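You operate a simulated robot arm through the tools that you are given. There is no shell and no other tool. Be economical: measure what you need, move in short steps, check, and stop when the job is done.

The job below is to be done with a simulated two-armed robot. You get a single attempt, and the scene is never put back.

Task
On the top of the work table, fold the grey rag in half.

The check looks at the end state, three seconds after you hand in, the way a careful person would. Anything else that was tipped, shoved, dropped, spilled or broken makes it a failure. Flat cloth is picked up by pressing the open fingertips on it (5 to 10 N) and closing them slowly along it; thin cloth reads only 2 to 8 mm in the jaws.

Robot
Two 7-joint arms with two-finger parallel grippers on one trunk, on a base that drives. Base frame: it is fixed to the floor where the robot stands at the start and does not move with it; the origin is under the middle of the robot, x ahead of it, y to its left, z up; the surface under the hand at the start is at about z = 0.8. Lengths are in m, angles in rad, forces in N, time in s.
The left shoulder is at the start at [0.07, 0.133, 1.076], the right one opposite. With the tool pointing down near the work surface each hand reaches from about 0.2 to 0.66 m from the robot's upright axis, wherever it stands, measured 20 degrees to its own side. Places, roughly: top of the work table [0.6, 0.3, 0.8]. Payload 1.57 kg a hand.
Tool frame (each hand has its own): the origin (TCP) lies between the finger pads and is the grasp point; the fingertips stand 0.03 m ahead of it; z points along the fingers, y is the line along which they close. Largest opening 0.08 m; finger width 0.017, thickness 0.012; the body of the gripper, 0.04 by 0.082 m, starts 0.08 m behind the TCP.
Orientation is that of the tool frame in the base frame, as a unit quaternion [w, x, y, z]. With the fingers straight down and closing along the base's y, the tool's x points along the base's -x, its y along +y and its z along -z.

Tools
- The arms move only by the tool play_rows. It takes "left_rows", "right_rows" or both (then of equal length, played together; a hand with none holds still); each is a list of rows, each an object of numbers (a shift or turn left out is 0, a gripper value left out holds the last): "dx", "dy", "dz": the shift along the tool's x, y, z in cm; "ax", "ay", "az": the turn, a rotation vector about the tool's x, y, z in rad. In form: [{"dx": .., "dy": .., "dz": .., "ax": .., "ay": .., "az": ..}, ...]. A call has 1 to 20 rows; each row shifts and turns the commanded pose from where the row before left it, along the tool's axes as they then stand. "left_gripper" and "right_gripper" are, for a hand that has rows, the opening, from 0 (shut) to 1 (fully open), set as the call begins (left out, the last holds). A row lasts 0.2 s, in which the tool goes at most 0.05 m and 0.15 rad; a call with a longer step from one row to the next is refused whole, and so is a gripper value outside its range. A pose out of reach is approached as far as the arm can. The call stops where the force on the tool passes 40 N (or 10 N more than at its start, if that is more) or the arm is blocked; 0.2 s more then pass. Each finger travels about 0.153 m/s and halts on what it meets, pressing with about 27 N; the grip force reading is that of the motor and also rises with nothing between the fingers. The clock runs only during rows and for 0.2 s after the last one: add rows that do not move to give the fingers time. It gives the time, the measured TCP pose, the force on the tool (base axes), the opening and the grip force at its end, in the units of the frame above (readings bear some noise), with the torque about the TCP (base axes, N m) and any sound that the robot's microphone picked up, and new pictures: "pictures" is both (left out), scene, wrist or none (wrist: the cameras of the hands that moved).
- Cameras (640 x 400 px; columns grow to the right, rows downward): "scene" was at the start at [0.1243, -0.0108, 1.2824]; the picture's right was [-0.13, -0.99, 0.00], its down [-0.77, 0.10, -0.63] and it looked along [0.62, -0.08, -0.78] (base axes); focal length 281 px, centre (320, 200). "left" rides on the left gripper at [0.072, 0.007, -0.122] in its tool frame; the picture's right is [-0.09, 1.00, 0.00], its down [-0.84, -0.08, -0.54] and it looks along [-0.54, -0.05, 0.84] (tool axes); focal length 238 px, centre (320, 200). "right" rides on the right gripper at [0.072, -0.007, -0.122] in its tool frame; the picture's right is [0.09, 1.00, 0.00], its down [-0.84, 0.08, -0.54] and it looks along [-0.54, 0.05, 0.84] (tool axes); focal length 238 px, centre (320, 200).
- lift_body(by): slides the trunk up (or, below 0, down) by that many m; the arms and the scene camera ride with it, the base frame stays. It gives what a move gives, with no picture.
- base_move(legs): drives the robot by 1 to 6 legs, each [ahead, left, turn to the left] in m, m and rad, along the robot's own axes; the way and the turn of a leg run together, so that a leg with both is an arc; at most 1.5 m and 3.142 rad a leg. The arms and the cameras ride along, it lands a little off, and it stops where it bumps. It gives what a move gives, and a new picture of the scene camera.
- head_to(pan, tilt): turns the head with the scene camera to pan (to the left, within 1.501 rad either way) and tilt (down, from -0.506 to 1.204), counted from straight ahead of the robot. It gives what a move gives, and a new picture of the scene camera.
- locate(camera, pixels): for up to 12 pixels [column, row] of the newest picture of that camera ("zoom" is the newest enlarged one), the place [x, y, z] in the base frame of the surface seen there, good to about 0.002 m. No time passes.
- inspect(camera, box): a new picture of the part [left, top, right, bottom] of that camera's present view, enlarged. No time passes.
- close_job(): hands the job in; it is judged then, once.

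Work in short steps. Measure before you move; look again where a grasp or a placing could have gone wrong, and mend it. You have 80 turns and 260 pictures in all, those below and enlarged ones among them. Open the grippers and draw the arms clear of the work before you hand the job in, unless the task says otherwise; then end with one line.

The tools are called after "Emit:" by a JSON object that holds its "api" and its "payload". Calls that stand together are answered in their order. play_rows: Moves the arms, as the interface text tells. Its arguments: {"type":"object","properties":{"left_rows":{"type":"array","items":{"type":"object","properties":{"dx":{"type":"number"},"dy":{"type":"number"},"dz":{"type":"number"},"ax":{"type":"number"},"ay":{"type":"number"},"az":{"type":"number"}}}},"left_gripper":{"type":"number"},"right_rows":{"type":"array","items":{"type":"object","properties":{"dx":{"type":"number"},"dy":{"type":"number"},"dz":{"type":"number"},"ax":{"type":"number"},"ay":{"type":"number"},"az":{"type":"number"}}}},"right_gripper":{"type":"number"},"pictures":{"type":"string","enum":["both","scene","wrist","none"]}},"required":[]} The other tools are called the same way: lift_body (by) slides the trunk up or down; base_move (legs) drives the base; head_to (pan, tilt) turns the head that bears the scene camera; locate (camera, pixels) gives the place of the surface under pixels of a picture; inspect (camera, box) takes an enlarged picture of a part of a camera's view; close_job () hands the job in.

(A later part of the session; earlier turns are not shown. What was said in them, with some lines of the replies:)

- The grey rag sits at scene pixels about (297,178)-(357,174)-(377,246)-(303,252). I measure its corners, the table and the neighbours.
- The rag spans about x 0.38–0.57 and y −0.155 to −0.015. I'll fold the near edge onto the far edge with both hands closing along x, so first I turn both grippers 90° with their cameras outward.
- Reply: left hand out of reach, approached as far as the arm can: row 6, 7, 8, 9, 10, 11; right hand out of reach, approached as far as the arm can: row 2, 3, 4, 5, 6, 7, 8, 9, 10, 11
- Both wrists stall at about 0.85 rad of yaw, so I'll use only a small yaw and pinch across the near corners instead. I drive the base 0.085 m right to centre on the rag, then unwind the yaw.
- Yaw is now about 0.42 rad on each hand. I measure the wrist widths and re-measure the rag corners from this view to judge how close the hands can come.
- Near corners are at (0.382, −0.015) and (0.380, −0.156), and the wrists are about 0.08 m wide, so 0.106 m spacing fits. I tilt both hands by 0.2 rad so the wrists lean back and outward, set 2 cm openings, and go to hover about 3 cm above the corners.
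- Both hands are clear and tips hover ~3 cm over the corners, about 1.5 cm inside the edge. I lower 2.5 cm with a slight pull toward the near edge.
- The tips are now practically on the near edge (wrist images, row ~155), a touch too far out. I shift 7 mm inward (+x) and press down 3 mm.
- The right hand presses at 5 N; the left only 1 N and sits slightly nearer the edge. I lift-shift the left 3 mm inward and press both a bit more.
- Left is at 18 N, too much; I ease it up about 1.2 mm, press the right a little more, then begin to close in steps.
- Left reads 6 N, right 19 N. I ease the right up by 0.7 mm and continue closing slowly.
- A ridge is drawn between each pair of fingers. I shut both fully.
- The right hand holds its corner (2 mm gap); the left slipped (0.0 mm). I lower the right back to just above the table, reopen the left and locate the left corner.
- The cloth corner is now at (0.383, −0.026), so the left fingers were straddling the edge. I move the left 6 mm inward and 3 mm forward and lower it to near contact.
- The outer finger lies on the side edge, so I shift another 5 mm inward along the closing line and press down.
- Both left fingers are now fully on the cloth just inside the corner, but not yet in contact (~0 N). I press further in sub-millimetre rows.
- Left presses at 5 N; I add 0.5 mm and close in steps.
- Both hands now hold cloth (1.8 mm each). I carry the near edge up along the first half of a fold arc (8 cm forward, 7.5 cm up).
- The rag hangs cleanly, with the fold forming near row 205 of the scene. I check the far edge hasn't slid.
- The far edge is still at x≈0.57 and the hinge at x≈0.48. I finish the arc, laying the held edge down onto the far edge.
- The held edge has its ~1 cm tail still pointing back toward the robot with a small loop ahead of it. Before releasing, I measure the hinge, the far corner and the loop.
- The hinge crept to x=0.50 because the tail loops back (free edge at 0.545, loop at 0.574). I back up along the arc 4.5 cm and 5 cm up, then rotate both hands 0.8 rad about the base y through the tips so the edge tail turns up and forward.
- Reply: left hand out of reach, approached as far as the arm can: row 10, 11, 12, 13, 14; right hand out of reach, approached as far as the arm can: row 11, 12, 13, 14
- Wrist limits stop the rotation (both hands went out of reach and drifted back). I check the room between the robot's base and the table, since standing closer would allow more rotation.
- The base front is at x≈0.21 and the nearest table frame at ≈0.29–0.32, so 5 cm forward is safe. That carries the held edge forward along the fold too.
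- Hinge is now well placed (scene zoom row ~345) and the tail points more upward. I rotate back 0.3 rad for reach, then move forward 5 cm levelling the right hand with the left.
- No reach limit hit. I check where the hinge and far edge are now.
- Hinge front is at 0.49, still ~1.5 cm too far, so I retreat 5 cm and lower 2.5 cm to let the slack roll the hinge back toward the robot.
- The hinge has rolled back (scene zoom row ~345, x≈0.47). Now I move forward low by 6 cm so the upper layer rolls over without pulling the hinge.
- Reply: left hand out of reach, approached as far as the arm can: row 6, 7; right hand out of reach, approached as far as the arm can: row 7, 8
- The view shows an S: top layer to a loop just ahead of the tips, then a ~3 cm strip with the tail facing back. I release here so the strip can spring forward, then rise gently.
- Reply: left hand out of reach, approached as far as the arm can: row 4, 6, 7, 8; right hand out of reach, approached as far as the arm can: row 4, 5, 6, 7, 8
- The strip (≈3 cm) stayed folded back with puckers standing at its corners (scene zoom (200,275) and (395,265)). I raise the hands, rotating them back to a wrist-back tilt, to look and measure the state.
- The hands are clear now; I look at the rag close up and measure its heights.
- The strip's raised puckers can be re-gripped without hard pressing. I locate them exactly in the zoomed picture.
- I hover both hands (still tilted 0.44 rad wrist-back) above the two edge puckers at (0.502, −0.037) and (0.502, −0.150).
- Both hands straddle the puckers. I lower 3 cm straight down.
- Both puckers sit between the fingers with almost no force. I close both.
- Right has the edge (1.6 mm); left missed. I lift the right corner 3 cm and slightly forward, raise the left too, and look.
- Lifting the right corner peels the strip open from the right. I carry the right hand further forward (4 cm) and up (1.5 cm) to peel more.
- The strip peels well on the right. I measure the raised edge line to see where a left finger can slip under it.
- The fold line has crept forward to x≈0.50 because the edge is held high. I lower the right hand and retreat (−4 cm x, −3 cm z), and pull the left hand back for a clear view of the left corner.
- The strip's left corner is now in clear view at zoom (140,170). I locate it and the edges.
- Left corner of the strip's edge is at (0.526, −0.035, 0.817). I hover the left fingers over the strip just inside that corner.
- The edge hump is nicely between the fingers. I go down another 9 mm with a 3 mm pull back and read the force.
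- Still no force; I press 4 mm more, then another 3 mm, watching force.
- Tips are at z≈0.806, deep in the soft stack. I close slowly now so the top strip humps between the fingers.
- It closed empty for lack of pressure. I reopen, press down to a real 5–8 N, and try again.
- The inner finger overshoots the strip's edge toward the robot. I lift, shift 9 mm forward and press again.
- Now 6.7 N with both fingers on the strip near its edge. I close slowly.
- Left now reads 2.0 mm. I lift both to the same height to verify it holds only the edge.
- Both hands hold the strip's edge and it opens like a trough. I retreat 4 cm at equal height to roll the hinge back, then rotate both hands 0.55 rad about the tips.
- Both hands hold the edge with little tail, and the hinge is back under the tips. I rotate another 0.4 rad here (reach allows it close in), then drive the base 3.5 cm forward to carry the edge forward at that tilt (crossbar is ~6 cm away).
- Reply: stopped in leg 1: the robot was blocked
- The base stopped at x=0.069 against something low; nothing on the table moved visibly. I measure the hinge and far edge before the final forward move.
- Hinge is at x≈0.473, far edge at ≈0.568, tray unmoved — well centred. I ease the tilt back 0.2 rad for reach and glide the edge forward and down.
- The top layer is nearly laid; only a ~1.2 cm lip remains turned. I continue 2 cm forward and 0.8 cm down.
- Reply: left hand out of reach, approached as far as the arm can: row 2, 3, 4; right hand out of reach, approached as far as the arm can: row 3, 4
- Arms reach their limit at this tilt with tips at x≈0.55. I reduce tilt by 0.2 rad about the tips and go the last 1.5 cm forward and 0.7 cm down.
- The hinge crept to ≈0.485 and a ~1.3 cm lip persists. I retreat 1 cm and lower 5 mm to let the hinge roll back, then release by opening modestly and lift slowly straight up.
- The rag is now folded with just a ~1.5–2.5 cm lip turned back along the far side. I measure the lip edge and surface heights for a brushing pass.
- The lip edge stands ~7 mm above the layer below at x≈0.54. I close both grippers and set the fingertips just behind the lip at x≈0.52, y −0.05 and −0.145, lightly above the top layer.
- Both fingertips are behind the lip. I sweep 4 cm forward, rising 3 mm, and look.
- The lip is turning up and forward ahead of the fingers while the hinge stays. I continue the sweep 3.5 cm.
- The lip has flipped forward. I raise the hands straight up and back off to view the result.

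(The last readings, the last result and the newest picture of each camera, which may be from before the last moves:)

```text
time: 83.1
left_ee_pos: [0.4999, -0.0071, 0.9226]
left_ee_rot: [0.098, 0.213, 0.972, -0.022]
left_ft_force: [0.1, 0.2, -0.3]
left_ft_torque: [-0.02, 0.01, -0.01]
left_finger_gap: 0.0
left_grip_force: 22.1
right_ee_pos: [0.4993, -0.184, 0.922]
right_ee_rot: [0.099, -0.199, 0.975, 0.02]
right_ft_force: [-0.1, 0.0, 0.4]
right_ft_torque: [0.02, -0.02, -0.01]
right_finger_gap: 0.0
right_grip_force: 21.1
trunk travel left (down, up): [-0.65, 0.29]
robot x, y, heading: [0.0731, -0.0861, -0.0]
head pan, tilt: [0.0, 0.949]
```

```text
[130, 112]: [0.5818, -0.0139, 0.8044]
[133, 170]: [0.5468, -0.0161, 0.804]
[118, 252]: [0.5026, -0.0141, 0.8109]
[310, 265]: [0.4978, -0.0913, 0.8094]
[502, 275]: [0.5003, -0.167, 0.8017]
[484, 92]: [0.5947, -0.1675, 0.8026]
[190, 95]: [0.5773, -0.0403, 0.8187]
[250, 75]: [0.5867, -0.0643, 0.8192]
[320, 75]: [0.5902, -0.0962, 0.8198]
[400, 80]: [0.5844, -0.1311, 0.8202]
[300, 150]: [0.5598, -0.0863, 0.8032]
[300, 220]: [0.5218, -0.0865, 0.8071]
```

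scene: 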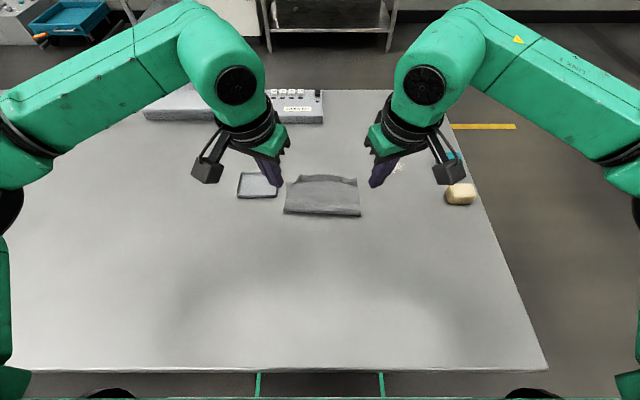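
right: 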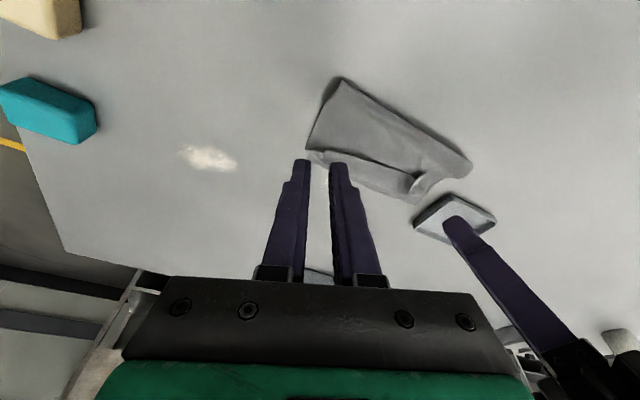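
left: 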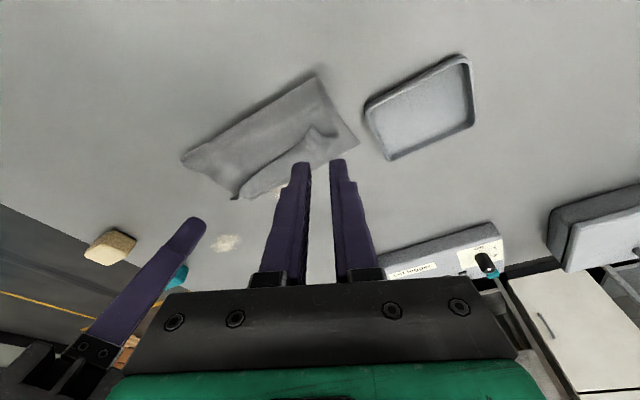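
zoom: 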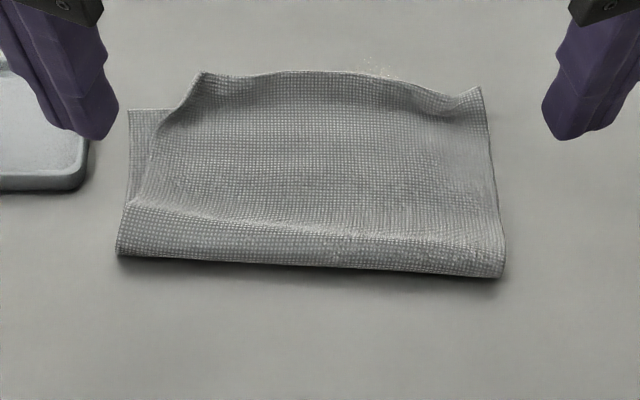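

The rag is folded: hinge at x≈0.50, top edge ≈0.588, bottom edge ≈0.582–0.59. The upper left corner looks gathered inward, so I take closer looks from the wrist cameras.

Emit:
{"api": "inspect", "payload": {"camera": "left", "box": [140, 40, 400, 203]}}

Emit:
{"api": "inspect", "payload": {"camera": "right", "box": [260, 40, 520, 203]}}

Emit:
{"api": "inspect", "payload": {"camera": "scene", "box": [276, 168, 372, 228]}}

```text
2.45 times, centred on (270, 122) of left
```

zoom: 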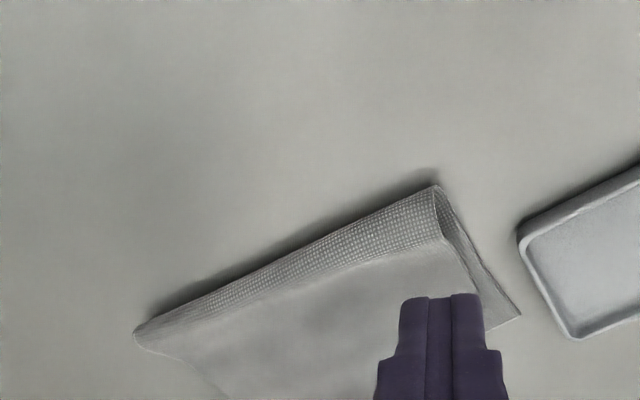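

```text
2.45 times, centred on (390, 122) of right
```

zoom: 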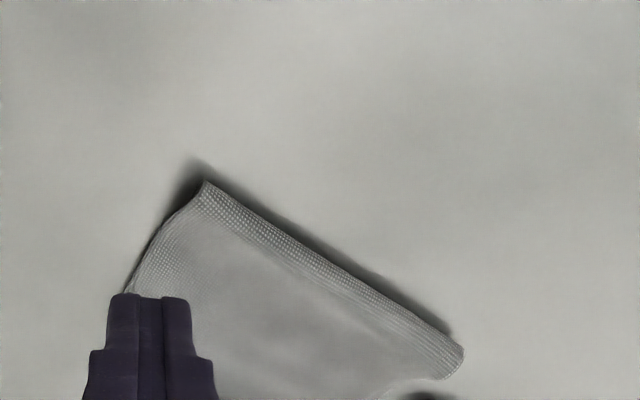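

```text
6.67 times, centred on (324, 198) of scene
```

zoom: 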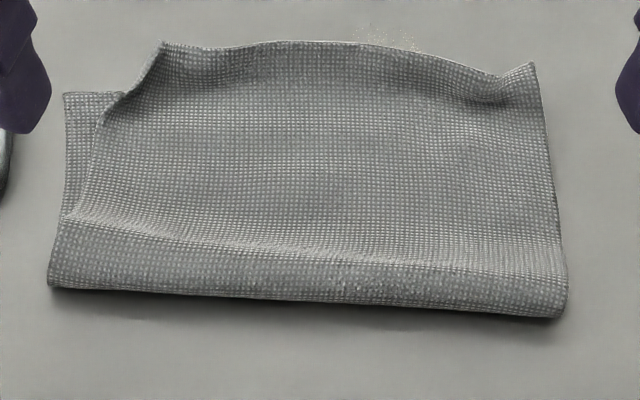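

The fold is good; I tidy it by patting the two raised far corners down and smoothing each gently outward with the closed fingertips.

Emit:
{"api": "play_rows", "payload": {"left_rows": [{"dx": -1.07, "dy": -0.138, "dz": 1.29}, {"dx": -1.07, "dy": -0.138, "dz": 1.29}, {"dx": -1.07, "dy": -0.138, "dz": 1.29}, {"dx": -1.07, "dy": -0.138, "dz": 1.29}, {"dx": -1.07, "dy": -0.138, "dz": 1.29}, {"dx": -1.07, "dy": -0.138, "dz": 1.29}, {"dx": 0.11, "dz": 0.539}, {"dx": 0.11, "dz": 0.539}, {"dx": 0.11, "dz": 0.539}, {"dx": 0.11, "dz": 0.539}, {"dx": 0.163, "dy": 0.363, "dz": 0.0}, {"dx": 0.163, "dy": 0.363, "dz": -0.033}, {"dx": 0.163, "dy": 0.363, "dz": -0.033}, {}, {"dx": -0.11, "dz": -0.6}, {"dx": -0.2, "dz": -1.5}, {"dx": 1, "dz": -1.5}, {"dx": 2, "dz": -1.5}, {"dx": 3, "dz": -1.5}, {"dx": 3, "dz": -1}], "right_rows": [{"dx": -1.13, "dy": 0.123, "dz": 1.295}, {"dx": -1.13, "dy": 0.123, "dz": 1.295}, {"dx": -1.13, "dy": 0.123, "dz": 1.295}, {"dx": -1.13, "dy": 0.123, "dz": 1.295}, {"dx": -1.13, "dy": 0.123, "dz": 1.295}, {"dx": -1.13, "dy": 0.123, "dz": 1.295}, {"dx": 0.11, "dz": 0.539}, {"dx": 0.11, "dz": 0.539}, {"dx": 0.11, "dz": 0.539}, {"dx": 0.11, "dz": 0.539}, {"dx": 0.078, "dy": -0.183, "dz": 0}, {"dx": 0.078, "dy": -0.183, "dz": -0.016}, {"dx": 0.078, "dy": -0.183, "dz": -0.016}, {}, {"dx": -0.11, "dz": -0.6}, {"dx": -0.2, "dz": -1.5}, {"dx": 1, "dz": -1.5}, {"dx": 2, "dz": -1.5}, {"dx": 3, "dz": -1.5}, {"dx": 3, "dz": -1}], "pictures": "scene"}}

Emit:
{"api": "inspect", "payload": {"camera": "scene", "box": [276, 168, 372, 228]}}

```text
time: 87.3
left_ee_pos: [0.4751, 0.007, 0.8933]
left_ee_rot: [0.098, 0.214, 0.972, -0.02]
left_ft_force: [-1.0, -0.2, -0.4]
left_ft_torque: [-0.02, -0.02, -0.02]
left_finger_gap: 0.0
left_grip_force: 21.4
right_ee_pos: [0.4744, -0.1921, 0.8957]
right_ee_rot: [0.101, -0.199, 0.975, 0.02]
right_ft_force: [-0.3, 0.8, 0.3]
right_ft_torque: [0.03, -0.02, 0.01]
right_finger_gap: 0.0002
right_grip_force: 21.2
trunk travel left (down, up): [-0.65, 0.29]
robot x, y, heading: [0.0685, -0.0858, 0.001]
head pan, tilt: [0.0, 0.949]
```

scene: 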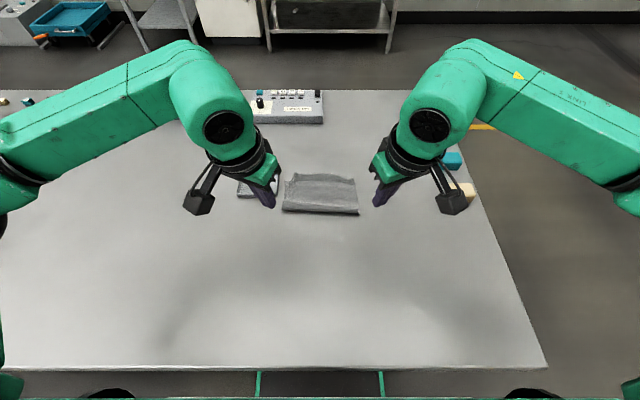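

```text
6.67 times, centred on (324, 198) of scene
```

zoom: 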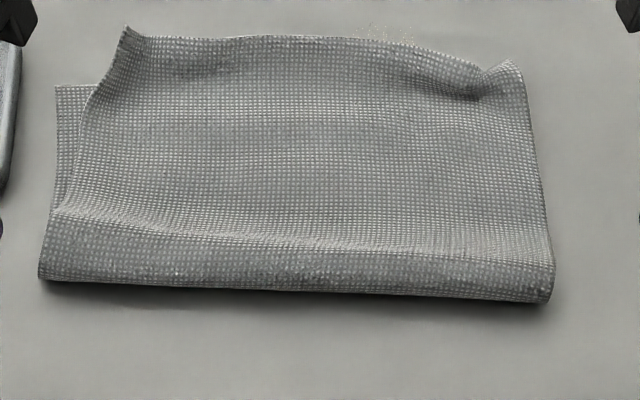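

The left corner is spread out and the fold lies neatly. I open the grippers and draw both arms up and outward, clear of the rag.

Emit:
{"api": "play_rows", "payload": {"left_rows": [{"dz": -2}, {"dz": -2}, {"dx": 2, "dy": 1, "dz": -2}, {"dx": 2, "dy": 2, "dz": -2}, {"dx": 2, "dy": 2}, {"dx": 2, "dy": 2}, {"dy": 2}, {}], "right_rows": [{"dz": -2}, {"dz": -2}, {"dx": 2, "dy": -1, "dz": -2}, {"dx": 2, "dy": -2, "dz": -2}, {"dx": 2, "dy": -2}, {"dx": 2, "dy": -2}, {"dy": -2}, {}], "left_gripper": 0.8, "right_gripper": 0.8, "pictures": "none"}}

Emit:
{"api": "base_move", "payload": {"legs": [[-0.06, 0, 0]]}}

Emit:
{"api": "inspect", "payload": {"camera": "scene", "box": [230, 130, 390, 230]}}

```text
time: 89.1
left_ee_pos: [0.429, 0.1262, 0.9525]
left_ee_rot: [0.099, 0.214, 0.972, -0.021]
left_ft_force: [0.1, -0.3, -0.3]
left_ft_torque: [0.0, 0.03, 0.0]
left_finger_gap: 0.0638
left_grip_force: 0.1
right_ee_pos: [0.4273, -0.3111, 0.9583]
right_ee_rot: [0.1, -0.2, 0.975, 0.021]
right_ft_force: [0.0, 0.6, 0.0]
right_ft_torque: [-0.01, 0.02, -0.04]
right_finger_gap: 0.0641
right_grip_force: 0.0
trunk travel left (down, up): [-0.65, 0.29]
robot x, y, heading: [0.0735, -0.0867, 0.0]
head pan, tilt: [0.0, 0.949]
```

```text
time: 90.1
left_ee_pos: [0.3698, 0.128, 0.9521]
left_ee_rot: [0.098, 0.213, 0.972, -0.021]
left_ft_force: [0.2, -0.3, -0.1]
left_ft_torque: [-0.02, -0.02, -0.02]
left_finger_gap: 0.0641
left_grip_force: 0.0
right_ee_pos: [0.3688, -0.3126, 0.9568]
right_ee_rot: [0.099, -0.199, 0.975, 0.02]
right_ft_force: [-0.7, 0.3, 1.1]
right_ft_torque: [0.03, 0.02, -0.03]
right_finger_gap: 0.064
right_grip_force: 0.1
trunk travel left (down, up): [-0.65, 0.29]
robot x, y, heading: [0.0098, -0.089, 0.002]
head pan, tilt: [0.0, 0.949]
```

scene: 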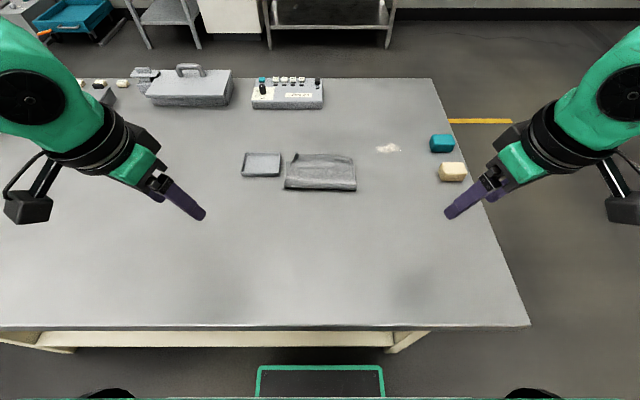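

```text
4.00 times, centred on (310, 180) of scene
```

zoom: 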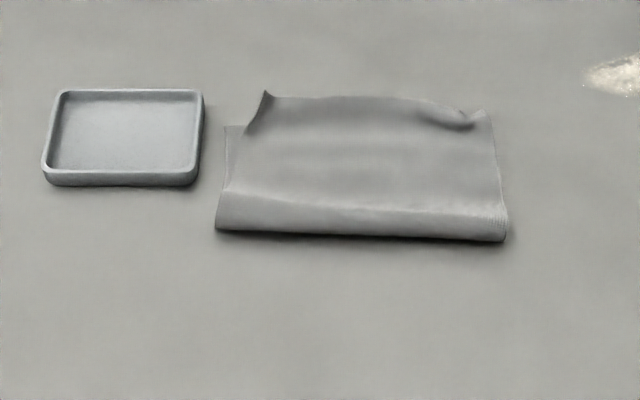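

Everything else stands in place. I measure the edges once more to judge the overlap.

Emit:
{"api": "locate", "payload": {"camera": "zoom", "pixels": [[228, 130], [265, 96], [250, 132], [300, 100], [370, 98], [440, 108], [485, 115], [498, 160], [220, 230], [360, 236], [503, 240], [370, 92]]}}

```text
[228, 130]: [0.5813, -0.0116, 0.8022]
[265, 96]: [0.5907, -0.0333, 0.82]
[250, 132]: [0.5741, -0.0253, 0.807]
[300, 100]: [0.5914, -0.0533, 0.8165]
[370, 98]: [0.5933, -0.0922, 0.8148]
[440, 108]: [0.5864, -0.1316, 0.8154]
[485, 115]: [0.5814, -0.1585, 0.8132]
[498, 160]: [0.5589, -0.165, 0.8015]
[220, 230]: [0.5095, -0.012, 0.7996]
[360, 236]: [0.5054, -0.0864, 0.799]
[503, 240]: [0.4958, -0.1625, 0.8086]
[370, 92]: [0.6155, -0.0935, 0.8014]
```

The top edge is within about 1 cm of the bottom edge, the grippers are open and the arms are clear, so I hand the job in.

Emit:
{"api": "close_job", "payload": {}}

```text
The job is handed in.
```

The grey rag is folded in half on the table: its edges meet to within about 1 cm, with one corner about 2 cm in. It now covers a small light patch that was on the table. The base bumped something low under the table once; the other items look undisturbed.
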